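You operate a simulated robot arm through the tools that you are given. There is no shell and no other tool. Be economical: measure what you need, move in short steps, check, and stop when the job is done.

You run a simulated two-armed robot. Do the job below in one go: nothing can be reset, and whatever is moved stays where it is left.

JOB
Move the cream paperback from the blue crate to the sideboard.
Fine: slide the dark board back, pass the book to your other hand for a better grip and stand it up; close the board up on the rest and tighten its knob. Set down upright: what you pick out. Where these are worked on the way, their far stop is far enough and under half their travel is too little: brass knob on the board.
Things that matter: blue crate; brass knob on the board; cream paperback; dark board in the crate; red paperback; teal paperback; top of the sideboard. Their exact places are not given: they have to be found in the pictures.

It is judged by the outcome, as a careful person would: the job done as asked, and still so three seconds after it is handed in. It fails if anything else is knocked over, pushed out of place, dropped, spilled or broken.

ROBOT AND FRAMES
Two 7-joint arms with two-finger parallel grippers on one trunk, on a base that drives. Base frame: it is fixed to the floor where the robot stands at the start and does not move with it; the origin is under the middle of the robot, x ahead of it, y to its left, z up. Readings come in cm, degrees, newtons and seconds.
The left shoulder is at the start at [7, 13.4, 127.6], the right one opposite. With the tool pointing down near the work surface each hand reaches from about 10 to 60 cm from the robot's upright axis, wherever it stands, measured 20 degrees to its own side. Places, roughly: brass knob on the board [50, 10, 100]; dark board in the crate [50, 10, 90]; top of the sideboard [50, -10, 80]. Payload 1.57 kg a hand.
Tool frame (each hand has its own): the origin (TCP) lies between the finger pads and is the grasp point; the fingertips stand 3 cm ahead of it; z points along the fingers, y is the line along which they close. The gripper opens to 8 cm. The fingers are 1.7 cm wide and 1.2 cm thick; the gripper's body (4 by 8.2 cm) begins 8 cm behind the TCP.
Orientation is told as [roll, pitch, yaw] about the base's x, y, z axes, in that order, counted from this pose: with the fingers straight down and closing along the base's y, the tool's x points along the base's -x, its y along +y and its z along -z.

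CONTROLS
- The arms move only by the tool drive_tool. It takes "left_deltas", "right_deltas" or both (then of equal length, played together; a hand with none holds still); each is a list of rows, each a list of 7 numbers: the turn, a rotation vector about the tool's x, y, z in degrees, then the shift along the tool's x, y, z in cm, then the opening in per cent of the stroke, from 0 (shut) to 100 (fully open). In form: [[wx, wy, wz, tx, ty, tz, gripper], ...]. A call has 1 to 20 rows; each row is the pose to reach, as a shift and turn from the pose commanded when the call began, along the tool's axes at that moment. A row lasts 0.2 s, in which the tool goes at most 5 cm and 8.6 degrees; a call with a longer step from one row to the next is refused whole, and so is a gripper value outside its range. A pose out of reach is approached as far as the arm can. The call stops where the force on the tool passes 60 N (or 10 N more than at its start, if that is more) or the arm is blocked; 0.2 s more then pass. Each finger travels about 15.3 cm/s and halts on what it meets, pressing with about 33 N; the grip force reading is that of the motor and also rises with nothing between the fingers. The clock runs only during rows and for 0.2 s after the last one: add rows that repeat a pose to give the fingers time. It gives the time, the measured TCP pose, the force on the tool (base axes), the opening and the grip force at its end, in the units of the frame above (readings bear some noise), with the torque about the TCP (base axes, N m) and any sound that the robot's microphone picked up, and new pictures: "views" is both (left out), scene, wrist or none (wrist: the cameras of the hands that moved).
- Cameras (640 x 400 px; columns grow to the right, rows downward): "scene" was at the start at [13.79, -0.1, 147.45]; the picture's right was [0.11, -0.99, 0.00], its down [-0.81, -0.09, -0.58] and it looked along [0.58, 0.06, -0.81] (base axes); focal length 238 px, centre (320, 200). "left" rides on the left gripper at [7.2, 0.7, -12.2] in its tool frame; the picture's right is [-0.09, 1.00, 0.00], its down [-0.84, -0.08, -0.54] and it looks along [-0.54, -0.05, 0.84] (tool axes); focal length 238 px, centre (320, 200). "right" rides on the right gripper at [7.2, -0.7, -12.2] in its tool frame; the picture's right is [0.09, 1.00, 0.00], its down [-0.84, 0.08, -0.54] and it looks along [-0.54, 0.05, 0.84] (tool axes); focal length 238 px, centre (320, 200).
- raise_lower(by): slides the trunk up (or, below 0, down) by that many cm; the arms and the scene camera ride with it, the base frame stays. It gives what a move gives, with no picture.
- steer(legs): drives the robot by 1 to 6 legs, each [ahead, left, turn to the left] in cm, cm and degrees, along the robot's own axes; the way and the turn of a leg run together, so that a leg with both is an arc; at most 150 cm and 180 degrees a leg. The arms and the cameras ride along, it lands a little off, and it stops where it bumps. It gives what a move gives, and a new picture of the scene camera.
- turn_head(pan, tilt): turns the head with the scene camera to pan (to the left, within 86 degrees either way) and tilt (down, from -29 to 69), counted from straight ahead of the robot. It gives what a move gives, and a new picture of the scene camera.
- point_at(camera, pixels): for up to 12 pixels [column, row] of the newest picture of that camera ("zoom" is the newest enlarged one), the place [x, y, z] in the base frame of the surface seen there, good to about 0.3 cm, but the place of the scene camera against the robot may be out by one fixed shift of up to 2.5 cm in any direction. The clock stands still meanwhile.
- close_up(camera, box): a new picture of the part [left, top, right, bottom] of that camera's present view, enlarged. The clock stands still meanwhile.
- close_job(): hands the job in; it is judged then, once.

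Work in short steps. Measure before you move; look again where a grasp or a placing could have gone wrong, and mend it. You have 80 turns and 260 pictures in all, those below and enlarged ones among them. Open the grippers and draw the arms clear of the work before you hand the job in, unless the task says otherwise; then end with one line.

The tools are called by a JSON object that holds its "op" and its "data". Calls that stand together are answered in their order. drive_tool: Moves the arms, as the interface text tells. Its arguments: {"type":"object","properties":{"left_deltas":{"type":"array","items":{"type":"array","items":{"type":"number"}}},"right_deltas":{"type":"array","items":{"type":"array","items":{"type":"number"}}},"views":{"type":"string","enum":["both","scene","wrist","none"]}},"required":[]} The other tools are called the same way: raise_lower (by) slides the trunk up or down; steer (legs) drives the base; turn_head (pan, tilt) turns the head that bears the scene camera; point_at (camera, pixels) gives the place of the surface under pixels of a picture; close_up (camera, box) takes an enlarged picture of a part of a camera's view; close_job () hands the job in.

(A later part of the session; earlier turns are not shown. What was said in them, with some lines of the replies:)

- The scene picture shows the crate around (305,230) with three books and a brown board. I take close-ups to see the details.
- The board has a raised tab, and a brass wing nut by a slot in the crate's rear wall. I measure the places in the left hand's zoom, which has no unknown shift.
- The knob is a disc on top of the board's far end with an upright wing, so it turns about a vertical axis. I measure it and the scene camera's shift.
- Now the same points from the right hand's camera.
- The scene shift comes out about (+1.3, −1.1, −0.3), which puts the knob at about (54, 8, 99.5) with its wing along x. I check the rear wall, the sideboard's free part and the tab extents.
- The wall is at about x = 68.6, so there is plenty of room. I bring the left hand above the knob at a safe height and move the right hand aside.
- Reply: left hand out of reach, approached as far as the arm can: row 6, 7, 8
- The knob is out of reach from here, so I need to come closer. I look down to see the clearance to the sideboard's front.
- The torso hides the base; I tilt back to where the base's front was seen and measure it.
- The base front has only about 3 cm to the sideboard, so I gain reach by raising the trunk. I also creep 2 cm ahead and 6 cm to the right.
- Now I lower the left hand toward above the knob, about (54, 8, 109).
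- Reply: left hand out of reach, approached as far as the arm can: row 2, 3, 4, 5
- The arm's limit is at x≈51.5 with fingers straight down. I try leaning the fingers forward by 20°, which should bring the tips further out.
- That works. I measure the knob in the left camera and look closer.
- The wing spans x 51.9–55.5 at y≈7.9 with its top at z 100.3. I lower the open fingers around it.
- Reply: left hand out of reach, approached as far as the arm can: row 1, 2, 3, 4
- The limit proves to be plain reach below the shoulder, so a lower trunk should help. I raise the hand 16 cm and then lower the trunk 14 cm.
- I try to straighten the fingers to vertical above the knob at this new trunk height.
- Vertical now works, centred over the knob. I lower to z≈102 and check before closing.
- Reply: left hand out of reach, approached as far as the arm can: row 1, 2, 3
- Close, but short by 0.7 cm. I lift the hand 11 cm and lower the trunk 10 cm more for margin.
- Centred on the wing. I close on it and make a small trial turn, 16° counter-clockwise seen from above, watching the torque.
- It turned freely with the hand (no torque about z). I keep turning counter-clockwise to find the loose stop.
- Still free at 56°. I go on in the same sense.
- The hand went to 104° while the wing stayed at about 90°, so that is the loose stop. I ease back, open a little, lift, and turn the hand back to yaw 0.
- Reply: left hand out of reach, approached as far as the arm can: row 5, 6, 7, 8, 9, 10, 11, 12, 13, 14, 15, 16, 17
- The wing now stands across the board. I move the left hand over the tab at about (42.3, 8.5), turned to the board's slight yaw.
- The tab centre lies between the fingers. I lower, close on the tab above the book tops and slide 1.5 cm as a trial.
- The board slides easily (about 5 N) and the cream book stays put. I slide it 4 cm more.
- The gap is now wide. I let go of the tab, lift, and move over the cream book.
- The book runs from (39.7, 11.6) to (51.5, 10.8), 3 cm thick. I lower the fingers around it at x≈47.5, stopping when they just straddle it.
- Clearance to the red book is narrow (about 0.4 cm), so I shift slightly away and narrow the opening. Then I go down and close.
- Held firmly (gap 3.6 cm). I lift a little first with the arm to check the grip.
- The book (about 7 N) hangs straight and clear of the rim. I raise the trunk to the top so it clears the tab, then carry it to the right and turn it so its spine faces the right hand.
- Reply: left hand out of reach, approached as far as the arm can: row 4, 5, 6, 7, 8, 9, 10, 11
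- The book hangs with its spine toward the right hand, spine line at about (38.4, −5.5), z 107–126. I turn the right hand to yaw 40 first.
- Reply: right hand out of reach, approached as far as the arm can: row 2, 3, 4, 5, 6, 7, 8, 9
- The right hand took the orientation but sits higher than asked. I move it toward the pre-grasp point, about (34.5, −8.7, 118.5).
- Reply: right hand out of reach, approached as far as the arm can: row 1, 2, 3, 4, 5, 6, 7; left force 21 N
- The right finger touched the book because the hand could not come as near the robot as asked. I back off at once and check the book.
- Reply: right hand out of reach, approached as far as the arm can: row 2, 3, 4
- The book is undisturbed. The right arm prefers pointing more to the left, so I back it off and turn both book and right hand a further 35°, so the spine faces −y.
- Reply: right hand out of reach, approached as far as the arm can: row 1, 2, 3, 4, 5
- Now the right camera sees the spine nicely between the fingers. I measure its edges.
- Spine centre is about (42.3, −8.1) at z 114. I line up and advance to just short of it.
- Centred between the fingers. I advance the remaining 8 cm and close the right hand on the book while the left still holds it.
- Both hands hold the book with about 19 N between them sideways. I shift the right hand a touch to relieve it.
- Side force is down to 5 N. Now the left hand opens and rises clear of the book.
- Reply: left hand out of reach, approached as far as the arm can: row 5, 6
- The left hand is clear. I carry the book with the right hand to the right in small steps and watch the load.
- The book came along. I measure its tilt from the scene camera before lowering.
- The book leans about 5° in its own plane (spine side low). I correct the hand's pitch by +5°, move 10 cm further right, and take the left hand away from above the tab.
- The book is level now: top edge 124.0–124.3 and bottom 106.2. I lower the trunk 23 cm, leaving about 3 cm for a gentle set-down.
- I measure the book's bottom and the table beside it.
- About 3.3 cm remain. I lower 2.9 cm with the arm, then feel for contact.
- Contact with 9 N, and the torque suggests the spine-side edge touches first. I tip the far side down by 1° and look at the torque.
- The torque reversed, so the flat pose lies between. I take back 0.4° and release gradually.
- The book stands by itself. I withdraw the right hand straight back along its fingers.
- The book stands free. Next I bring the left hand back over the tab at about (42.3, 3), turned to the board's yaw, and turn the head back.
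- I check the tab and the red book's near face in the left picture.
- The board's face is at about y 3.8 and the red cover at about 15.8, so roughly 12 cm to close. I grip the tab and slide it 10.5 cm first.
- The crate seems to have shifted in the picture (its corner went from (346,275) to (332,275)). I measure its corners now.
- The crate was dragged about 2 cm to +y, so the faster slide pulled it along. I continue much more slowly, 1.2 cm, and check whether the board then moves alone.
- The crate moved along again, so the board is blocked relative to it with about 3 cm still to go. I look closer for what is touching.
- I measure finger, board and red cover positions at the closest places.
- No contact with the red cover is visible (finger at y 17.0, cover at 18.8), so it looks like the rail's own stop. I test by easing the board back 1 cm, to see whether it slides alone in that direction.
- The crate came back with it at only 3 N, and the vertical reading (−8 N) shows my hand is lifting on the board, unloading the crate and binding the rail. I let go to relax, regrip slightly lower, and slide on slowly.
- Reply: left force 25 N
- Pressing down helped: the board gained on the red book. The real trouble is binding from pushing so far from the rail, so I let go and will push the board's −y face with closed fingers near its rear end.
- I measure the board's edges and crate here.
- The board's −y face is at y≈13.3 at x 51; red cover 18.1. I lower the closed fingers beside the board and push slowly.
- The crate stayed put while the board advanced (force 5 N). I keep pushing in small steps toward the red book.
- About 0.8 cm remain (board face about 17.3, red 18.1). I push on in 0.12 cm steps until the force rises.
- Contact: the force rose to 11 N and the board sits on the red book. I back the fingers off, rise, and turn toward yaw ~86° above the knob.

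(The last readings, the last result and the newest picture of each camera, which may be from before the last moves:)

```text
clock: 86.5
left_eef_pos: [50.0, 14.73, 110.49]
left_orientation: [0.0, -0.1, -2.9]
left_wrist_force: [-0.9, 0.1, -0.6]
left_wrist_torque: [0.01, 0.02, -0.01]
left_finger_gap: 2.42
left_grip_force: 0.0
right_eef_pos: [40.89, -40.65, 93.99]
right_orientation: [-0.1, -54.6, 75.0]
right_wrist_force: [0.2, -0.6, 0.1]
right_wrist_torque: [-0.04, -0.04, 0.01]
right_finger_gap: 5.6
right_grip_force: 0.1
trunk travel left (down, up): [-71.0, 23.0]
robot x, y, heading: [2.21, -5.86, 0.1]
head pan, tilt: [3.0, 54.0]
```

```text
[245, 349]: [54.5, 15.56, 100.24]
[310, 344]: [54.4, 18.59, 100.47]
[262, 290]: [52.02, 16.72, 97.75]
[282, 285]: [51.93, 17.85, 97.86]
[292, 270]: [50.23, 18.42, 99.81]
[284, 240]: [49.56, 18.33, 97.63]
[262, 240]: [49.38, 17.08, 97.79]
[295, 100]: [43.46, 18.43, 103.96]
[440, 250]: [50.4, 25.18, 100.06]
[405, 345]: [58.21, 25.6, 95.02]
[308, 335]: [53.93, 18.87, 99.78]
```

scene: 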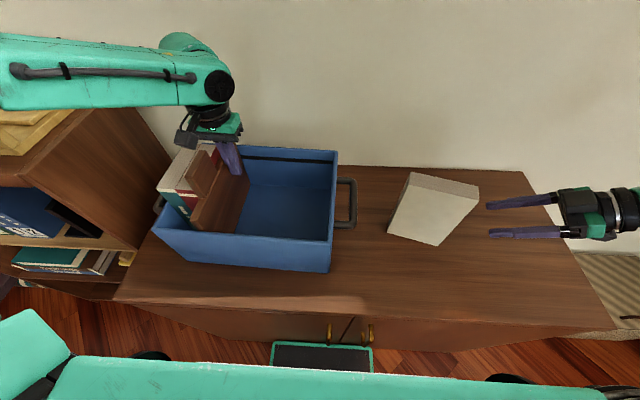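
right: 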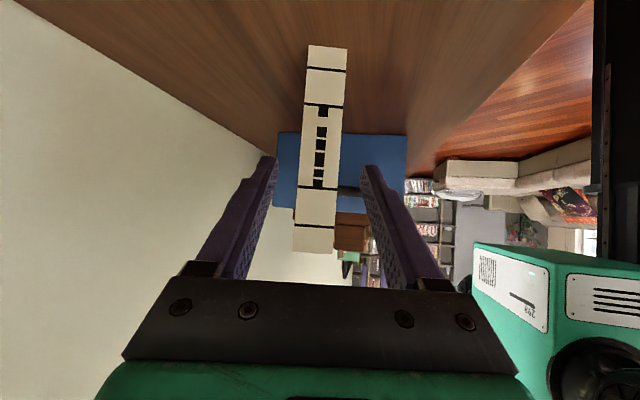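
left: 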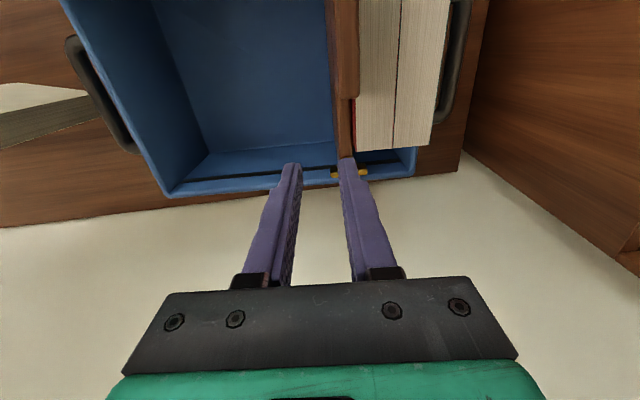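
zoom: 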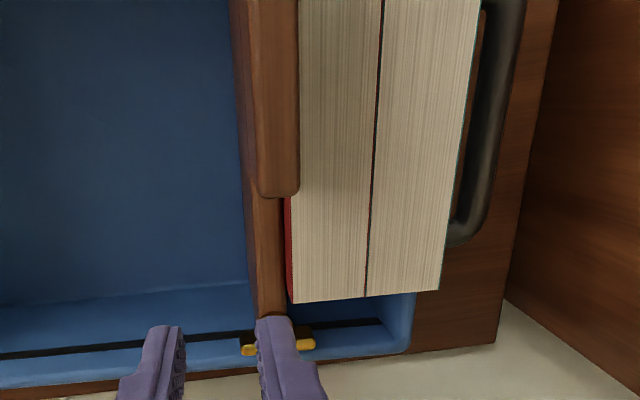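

Board face 18.3, red cover 18.4: closed up. The knob's wing runs from y 15.5 to 18.7 at x≈54.2, so I move above it and turn the hand to yaw 86°.

{"op": "drive_tool", "data": {"left_deltas": [[0, 0, -8, -1, 0.6, 0, 30], [0, 0, -16, -2, 1.2, 0, 30], [0, 0, -24, -3, 1.8, 0, 30], [0, 0, -32, -4.1, 2.6, 0, 30], [0, 0, -40, -4.1, 2.6, 0, 30], [0, 0, -48, -4.1, 2.6, 0, 30], [0, 0, -56, -4.1, 2.6, 0, 30], [0, 0, -64, -4.1, 2.6, 0, 30], [0, 0, -72, -4.1, 2.6, 0, 30], [0, 0, -80, -4.1, 2.6, 0, 30], [0, 0, -88, -4.1, 2.6, 0, 30], [0, 0, -88, -4.1, 2.6, 0, 30]], "views": "wrist"}}

{"op": "close_up", "data": {"camera": "left", "box": [250, 80, 410, 200]}}

{"op": "point_at", "data": {"camera": "left", "pixels": [[320, 135], [320, 145], [320, 155], [320, 165]]}}

```text
clock: 89.1
left_eef_pos: [54.33, 17.17, 110.27]
left_orientation: [-0.1, 0.1, 85.3]
left_wrist_force: [0.8, 0.3, 0.6]
left_wrist_torque: [-0.01, -0.02, 0.01]
left_finger_gap: 2.38
left_grip_force: 0.0
right_eef_pos: [40.89, -40.55, 93.93]
right_orientation: [-0.2, -54.5, 75.1]
right_wrist_force: [0.2, 0.5, -0.4]
right_wrist_torque: [0.0, -0.01, 0.01]
right_finger_gap: 5.59
right_grip_force: 0.0
trunk travel left (down, up): [-71.0, 23.0]
robot x, y, heading: [2.14, -5.65, 0.2]
head pan, tilt: [3.0, 54.0]
```

left: 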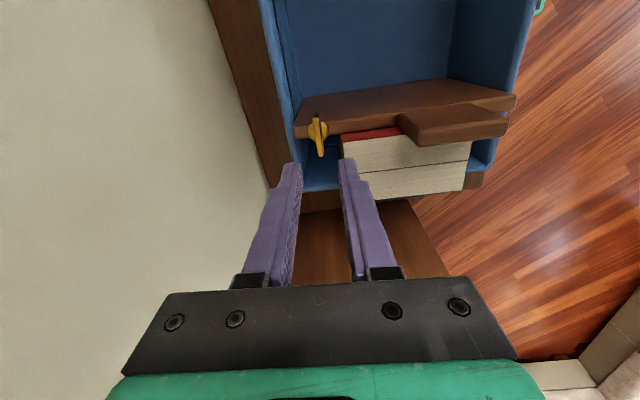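

```text
3.33 times, centred on (330, 140) of left
```

zoom: 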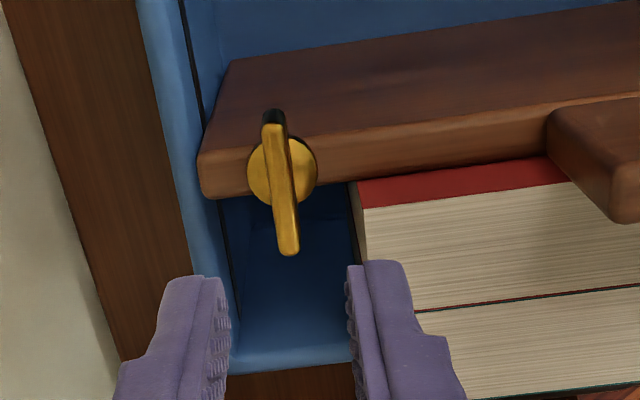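

```text
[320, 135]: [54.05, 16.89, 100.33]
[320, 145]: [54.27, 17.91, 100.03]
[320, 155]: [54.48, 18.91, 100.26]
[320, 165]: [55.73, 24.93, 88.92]
```

Centred. I narrow the opening, lower onto the wing, and close.

{"op": "drive_tool", "data": {"left_deltas": [[0, 0, 0, 0.2, 0.15, 0, 24], [0, 0, 0, 0.2, 0.15, 4, 24], [0, 0, 0, 0.2, 0.15, 7, 24], [0, 0, 0, 0.2, 0.15, 8.3, 24], [0, 0, 0, 0.2, 0.15, 8.3, 24], [0, 0, 0, 0.2, 0.15, 8.3, 0], [0, 0, 0, 0.2, 0.15, 8.3, 0]], "views": "wrist"}}

{"op": "close_up", "data": {"camera": "left", "box": [250, 100, 410, 220]}}

```text
clock: 90.7
left_eef_pos: [54.56, 16.73, 101.96]
left_orientation: [-0.1, 0.1, 85.1]
left_wrist_force: [5.2, -0.5, 2.8]
left_wrist_torque: [-0.49, -0.08, 0.0]
left_finger_gap: 0.68
left_grip_force: 26.5
right_eef_pos: [40.88, -40.61, 94.14]
right_orientation: [0.0, -54.4, 75.1]
right_wrist_force: [-0.6, -0.1, -0.4]
right_wrist_torque: [0.02, -0.02, 0.0]
right_finger_gap: 5.61
right_grip_force: 0.0
trunk travel left (down, up): [-71.0, 23.0]
robot x, y, heading: [2.0, -6.14, 0.1]
head pan, tilt: [3.0, 54.0]
```

left: 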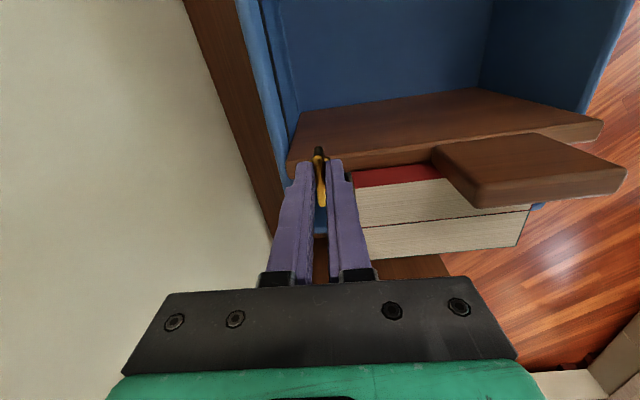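

```text
3.33 times, centred on (330, 160) of left
```

zoom: 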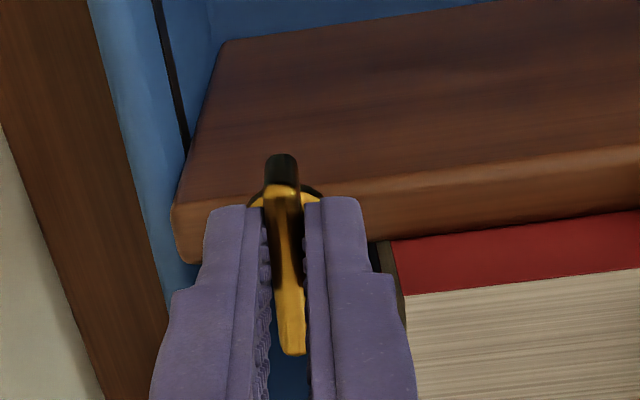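

Gripped (gap 0.68). I turn clockwise 48° first.

{"op": "drive_tool", "data": {"left_deltas": [[0, 0, 8, 0, 0, 0, 0], [0, 0, 16, 0, 0, 0, 0], [0, 0, 24, 0, 0, 0, 0], [0, 0, 32, 0, 0, 0, 0], [0, 0, 40, 0, 0, 0, 0], [0, 0, 48, 0, 0, 0, 0], [0, 0, 48, 0, 0, 0, 0]], "views": "wrist"}}

{"op": "close_up", "data": {"camera": "left", "box": [250, 100, 410, 220]}}

```text
clock: 92.3
left_eef_pos: [53.97, 16.95, 101.96]
left_orientation: [-0.2, 0.0, 37.0]
left_wrist_force: [-3.4, -1.2, 0.1]
left_wrist_torque: [0.04, 0.02, -0.01]
left_finger_gap: 0.67
left_grip_force: 26.9
right_eef_pos: [40.92, -40.71, 94.06]
right_orientation: [-0.1, -54.4, 75.2]
right_wrist_force: [0.5, -0.1, -0.6]
right_wrist_torque: [-0.01, -0.03, -0.02]
right_finger_gap: 5.59
right_grip_force: 0.1
trunk travel left (down, up): [-71.0, 23.0]
robot x, y, heading: [1.77, -6.17, 0.1]
head pan, tilt: [3.0, 54.0]
```

left: 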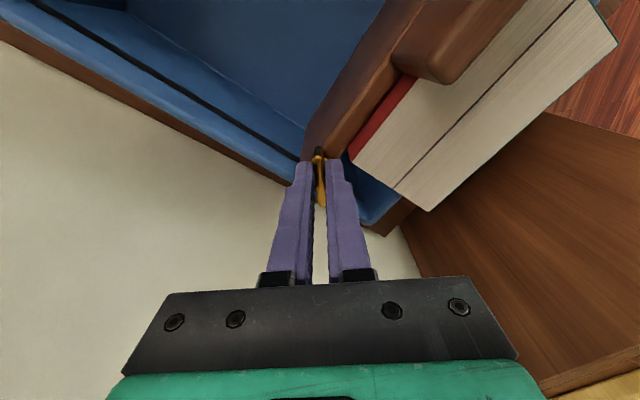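

```text
3.33 times, centred on (330, 160) of left
```

zoom: 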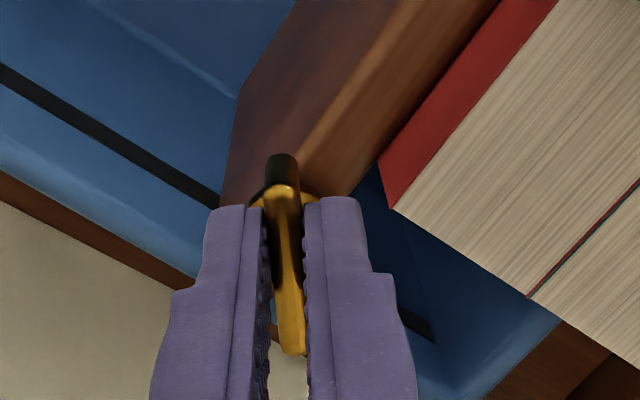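

The wing follows. I turn on clockwise to about −21° to reach the tight stop.

{"op": "drive_tool", "data": {"left_deltas": [[0, 0, 8, 0, 0, 0, 0], [0, 0, 16, 0, 0, 0, 0], [0, 0, 24, 0, 0, 0, 0], [0, 0, 32, 0, 0, 0, 0], [0, 0, 40, 0, 0, 0, 0], [0, 0, 48, 0, 0, 0, 0], [0, 0, 54, 0, 0, 0, 0], [0, 0, 58, 0, 0, 0, 0], [0, 0, 58, 0, 0, 0, 0]]}}

{"op": "close_up", "data": {"camera": "left", "box": [250, 100, 410, 220]}}

```text
clock: 94.3
left_eef_pos: [54.16, 16.99, 101.83]
left_orientation: [-0.1, -0.2, -21.0]
left_wrist_force: [-1.8, 6.4, 1.3]
left_wrist_torque: [0.33, -0.07, 0.63]
left_finger_gap: 1.24
left_grip_force: 29.8
right_eef_pos: [40.85, -40.46, 94.2]
right_orientation: [-0.1, -54.4, 75.1]
right_wrist_force: [0.2, 0.5, 0.1]
right_wrist_torque: [-0.03, -0.02, 0.02]
right_finger_gap: 5.59
right_grip_force: 0.1
trunk travel left (down, up): [-71.0, 23.0]
robot x, y, heading: [2.05, -6.1, 0.0]
head pan, tilt: [3.0, 54.0]
```

scene: 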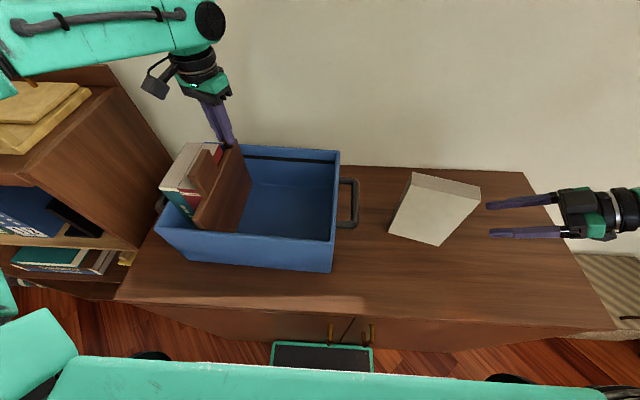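
left: 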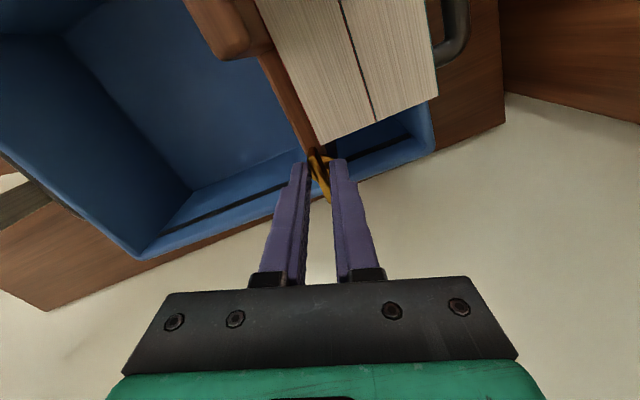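

```text
3.33 times, centred on (330, 160) of left
```

zoom: 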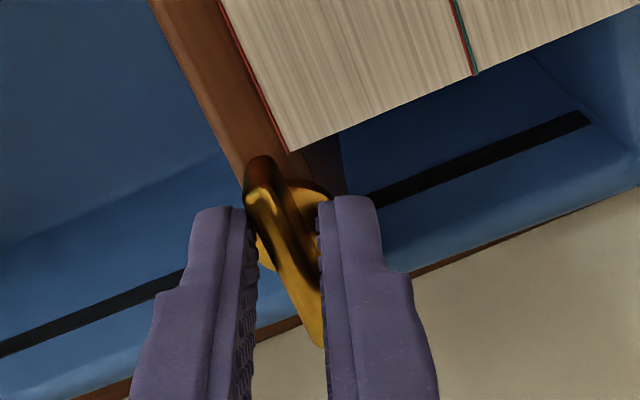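

The hand went past while the wing stopped along the board: it is tight. I ease back, open, lift, and look at the crate to compare with its starting place.

{"op": "drive_tool", "data": {"left_deltas": [[0, 0, -8, 0, 0, 0, 5], [0, 0, -15, 0, 0, 0, 30], [0, 0, -15, 0, 0, 0, 30], [0, 0, -15, 0, 0, -4, 30], [0, 0, -15, 0, 0, -8, 40], [0, 0, -16, 4, 0, -9, 50], [0, 0, -16, 8, 0.5, -9, 50], [0, 0, -16, 11.5, 1, -9, 50], [0, 0, -16, 11.5, 1, -9, 50]], "views": "wrist"}}

{"op": "close_up", "data": {"camera": "left", "box": [0, 0, 640, 280]}}

```text
clock: 96.3
left_eef_pos: [43.8, 21.64, 110.76]
left_orientation: [-0.1, 0.0, -4.8]
left_wrist_force: [-0.5, 0.3, -0.5]
left_wrist_torque: [0.01, 0.03, 0.0]
left_finger_gap: 4.0
left_grip_force: 0.1
right_eef_pos: [40.86, -40.71, 94.01]
right_orientation: [0.0, -54.4, 75.2]
right_wrist_force: [0.2, -0.5, -1.1]
right_wrist_torque: [0.02, -0.02, -0.01]
right_finger_gap: 5.6
right_grip_force: 0.0
trunk travel left (down, up): [-71.0, 23.0]
robot x, y, heading: [1.91, -6.24, 0.0]
head pan, tilt: [3.0, 54.0]
```

left: 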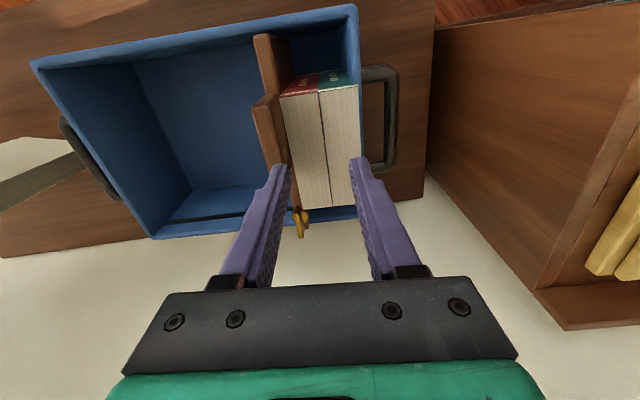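

```text
1.00 times, centred on (320, 140) of left
```

zoom: 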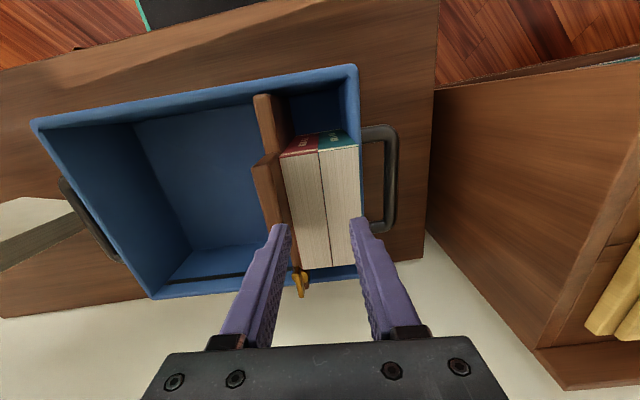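

{"op": "point_at", "data": {"camera": "left", "pixels": [[35, 66], [354, 10], [155, 236], [263, 115], [275, 150], [300, 235], [298, 212], [292, 110], [287, 165], [321, 92], [355, 90]]}}

```text
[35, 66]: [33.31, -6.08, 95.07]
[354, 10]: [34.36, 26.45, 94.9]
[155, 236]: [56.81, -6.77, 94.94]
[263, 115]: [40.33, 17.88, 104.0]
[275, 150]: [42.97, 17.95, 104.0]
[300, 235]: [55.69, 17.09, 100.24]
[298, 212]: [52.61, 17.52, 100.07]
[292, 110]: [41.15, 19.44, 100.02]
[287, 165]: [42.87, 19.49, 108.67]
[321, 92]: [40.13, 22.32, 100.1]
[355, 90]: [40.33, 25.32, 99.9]
```

The crate stands about (+0.7, +2.2) cm from its start. The board is now clamped, so I grip its tab again and draw the whole crate back.

{"op": "drive_tool", "data": {"left_deltas": [[0, 0, -1.3, 0.9, -3.8, 0, 50], [0, 0, -1.3, 0.9, -3.8, 3, 50], [0, 0, -1.3, 0.9, -3.8, 6.5, 50], [0, 0, -1.3, 0.9, -3.8, 6.5, 50], [0, 0, -1.3, 0.9, -3.8, 6.5, 10], [0, 0, -1.3, 0.9, -3.8, 6.5, 0], [0, 0, -1.3, 0.9, -3.8, 6.5, 0]], "views": "wrist"}}

```text
clock: 97.9
left_eef_pos: [42.49, 18.19, 104.4]
left_orientation: [0.0, 0.0, -3.6]
left_wrist_force: [-4.5, -8.0, 0.6]
left_wrist_torque: [-0.22, 0.68, -0.17]
left_finger_gap: 1.58
left_grip_force: 31.4
right_eef_pos: [40.77, -40.76, 93.84]
right_orientation: [-0.1, -54.5, 75.1]
right_wrist_force: [-0.5, 0.2, 0.5]
right_wrist_torque: [0.0, -0.04, 0.01]
right_finger_gap: 5.6
right_grip_force: 0.1
trunk travel left (down, up): [-71.0, 23.0]
robot x, y, heading: [1.94, -6.1, 0.1]
head pan, tilt: [3.0, 54.0]
```

left: 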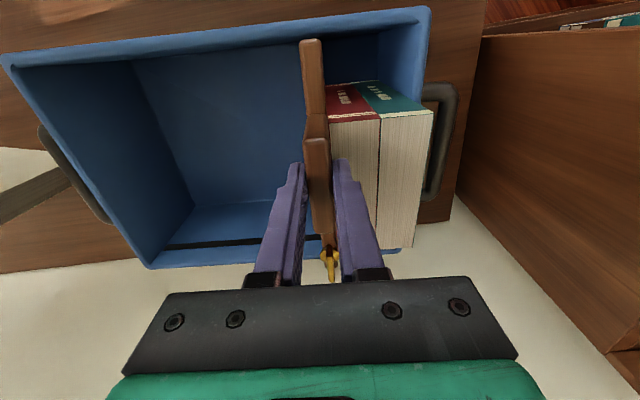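

Gripped. I draw it back slowly by (−0.6, −2.2) cm with a 0.9° turn.

{"op": "drive_tool", "data": {"left_deltas": [[0, 0, 0.1, 0.05, -0.25, 0, 0], [0, 0, 0.2, 0.1, -0.5, 0, 0], [0, 0, 0.3, 0.15, -0.75, 0, 0], [0, 0, 0.4, 0.2, -1.0, 0, 0], [0, 0, 0.5, 0.25, -1.25, 0, 0], [0, 0, 0.6, 0.3, -1.5, 0, 0], [0, 0, 0.7, 0.35, -1.75, 0, 0], [0, 0, 0.8, 0.4, -2.0, 0, 0], [0, 0, 0.9, 0.46, -2.25, 0, 0], [0, 0, 0.9, 0.46, -2.25, 0, 0]]}}

{"op": "point_at", "data": {"camera": "left", "pixels": [[8, 62], [425, 14], [150, 262], [376, 150], [380, 200], [432, 115]]}}

```text
clock: 100.1
left_eef_pos: [42.07, 16.16, 104.38]
left_orientation: [-0.2, -0.1, -4.5]
left_wrist_force: [1.7, 9.5, 6.7]
left_wrist_torque: [0.68, -0.66, 0.45]
left_finger_gap: 1.59
left_grip_force: 31.2
right_eef_pos: [40.74, -40.39, 94.07]
right_orientation: [-0.2, -54.3, 75.2]
right_wrist_force: [0.1, 0.0, 0.6]
right_wrist_torque: [0.0, 0.03, 0.0]
right_finger_gap: 5.6
right_grip_force: 0.1
trunk travel left (down, up): [-71.0, 23.0]
robot x, y, heading: [1.79, -6.42, 0.0]
head pan, tilt: [3.0, 54.0]
```

scene: 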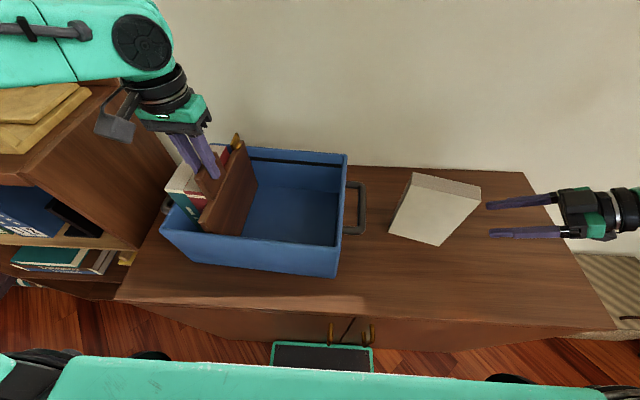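
left: 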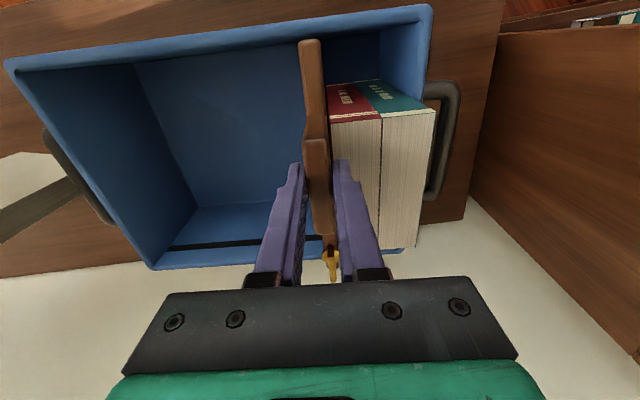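

```text
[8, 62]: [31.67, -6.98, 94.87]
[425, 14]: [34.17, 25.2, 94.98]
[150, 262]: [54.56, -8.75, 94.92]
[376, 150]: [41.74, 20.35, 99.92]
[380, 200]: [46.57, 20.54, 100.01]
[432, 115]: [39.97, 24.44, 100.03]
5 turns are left
```

The crate is within about 0.8 cm of its start. In one go I nudge that last bit, release the tab, and lift both hands clear with open grippers.

{"op": "drive_tool", "data": {"left_deltas": [[0, 0, 0, 0, -0.2, 0, 0], [0, 0, 0, -0.1, -0.4, 0, 0], [0, 0, 0, -0.2, -0.6, 0, 0], [0, 0, 0, -0.3, -0.8, 0, 0], [0, 0, 0, -0.3, -0.8, 0, 0], [0, 0, 0, -0.3, -0.8, 0, 25], [0, 0, 0, -0.3, -0.8, 0, 40], [0, 0, 0, -0.3, -0.8, -4, 45], [0, 0, 0, -0.3, -0.8, -8, 60], [0, 0, 0, 0, -0.8, -12, 100], [0, 0, 0, 2, -0.8, -15, 100]], "right_deltas": [[0, 0, 0, 0, 0, -1, 100], [0, 0, 0, 0, 0, -2, 100], [0, 0, 0, -2, 0, -3, 100], [0, 0, 0, -4, 0, -4, 100], [0, 0, 0, -6, 0, -5, 100], [0, 0, 0, -8, 0, -6, 100], [0, 0, 0, -8, 0, -6, 100], [0, 0, 0, -8, 0, -6, 100], [0, 0, 0, -8, 0, -6, 100], [0, 0, 0, -8, 0, -6, 100], [0, 0, 0, -8, 0, -6, 100]]}}

{"op": "close_up", "data": {"camera": "scene", "box": [140, 110, 500, 300]}}

```text
clock: 102.5
left_eef_pos: [39.39, 15.77, 119.49]
left_orientation: [-0.1, -0.2, -4.5]
left_wrist_force: [-0.6, 0.0, 0.3]
left_wrist_torque: [-0.01, -0.05, 0.0]
left_finger_gap: 8.01
left_grip_force: 0.1
right_eef_pos: [40.67, -40.86, 104.14]
right_orientation: [-0.2, -54.5, 75.3]
right_wrist_force: [-0.7, -0.1, 0.1]
right_wrist_torque: [-0.03, 0.0, 0.01]
right_finger_gap: 7.97
right_grip_force: 0.0
trunk travel left (down, up): [-71.0, 23.0]
robot x, y, heading: [1.93, -5.84, 0.2]
head pan, tilt: [3.0, 54.0]
```

scene: 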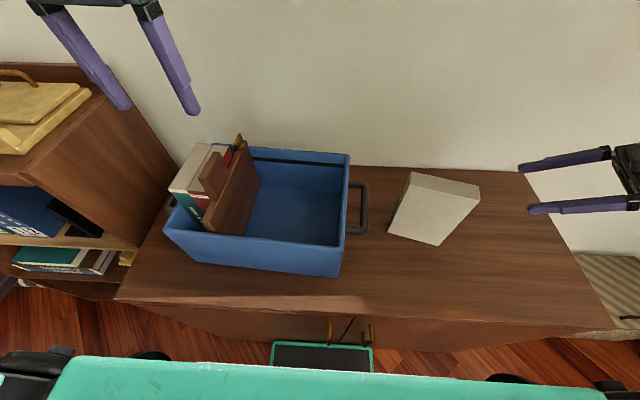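
right: 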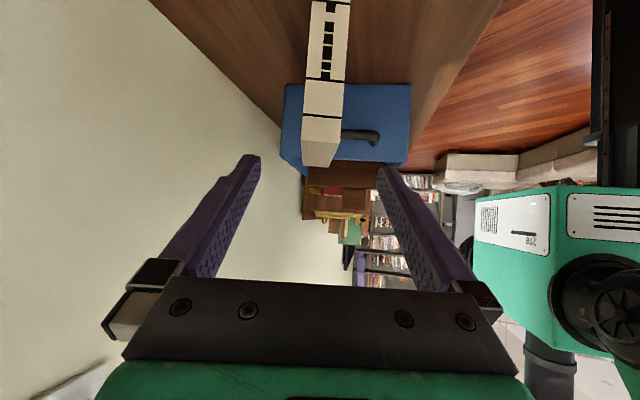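
left: 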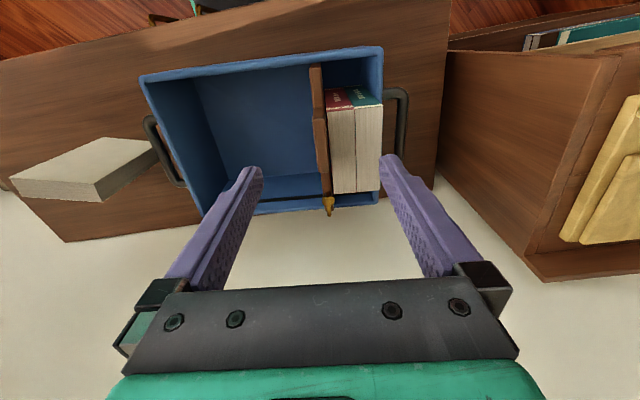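

```text
1.78 times, centred on (320, 205) of scene
4 turns are left
```

zoom: 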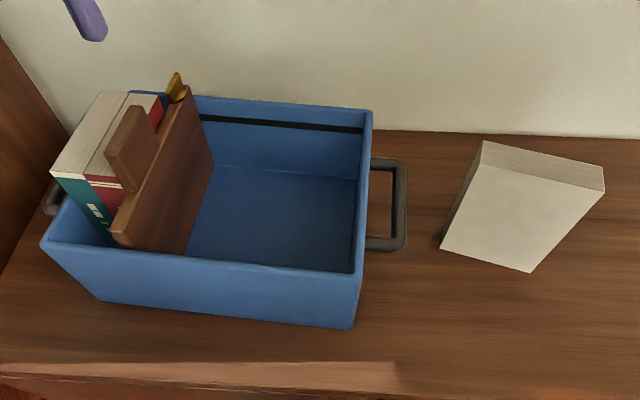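

Everything is in place: the cream book stands upright on the sideboard, the board is snug on the red book with its wing along the board, and both open hands are clear. I hand it in.

{"op": "close_job", "data": {}}

```text
The job is handed in.
```

The cream paperback stands upright on the sideboard, handed from left to right hand on the way; the board is closed up on the red and teal books, with its knob tight. While I closed the board, the crate was dragged up to about 3 cm. I drew it back; it was within about 1.3 cm of its start at the last measurement, and I then nudged it a little further without measuring again.
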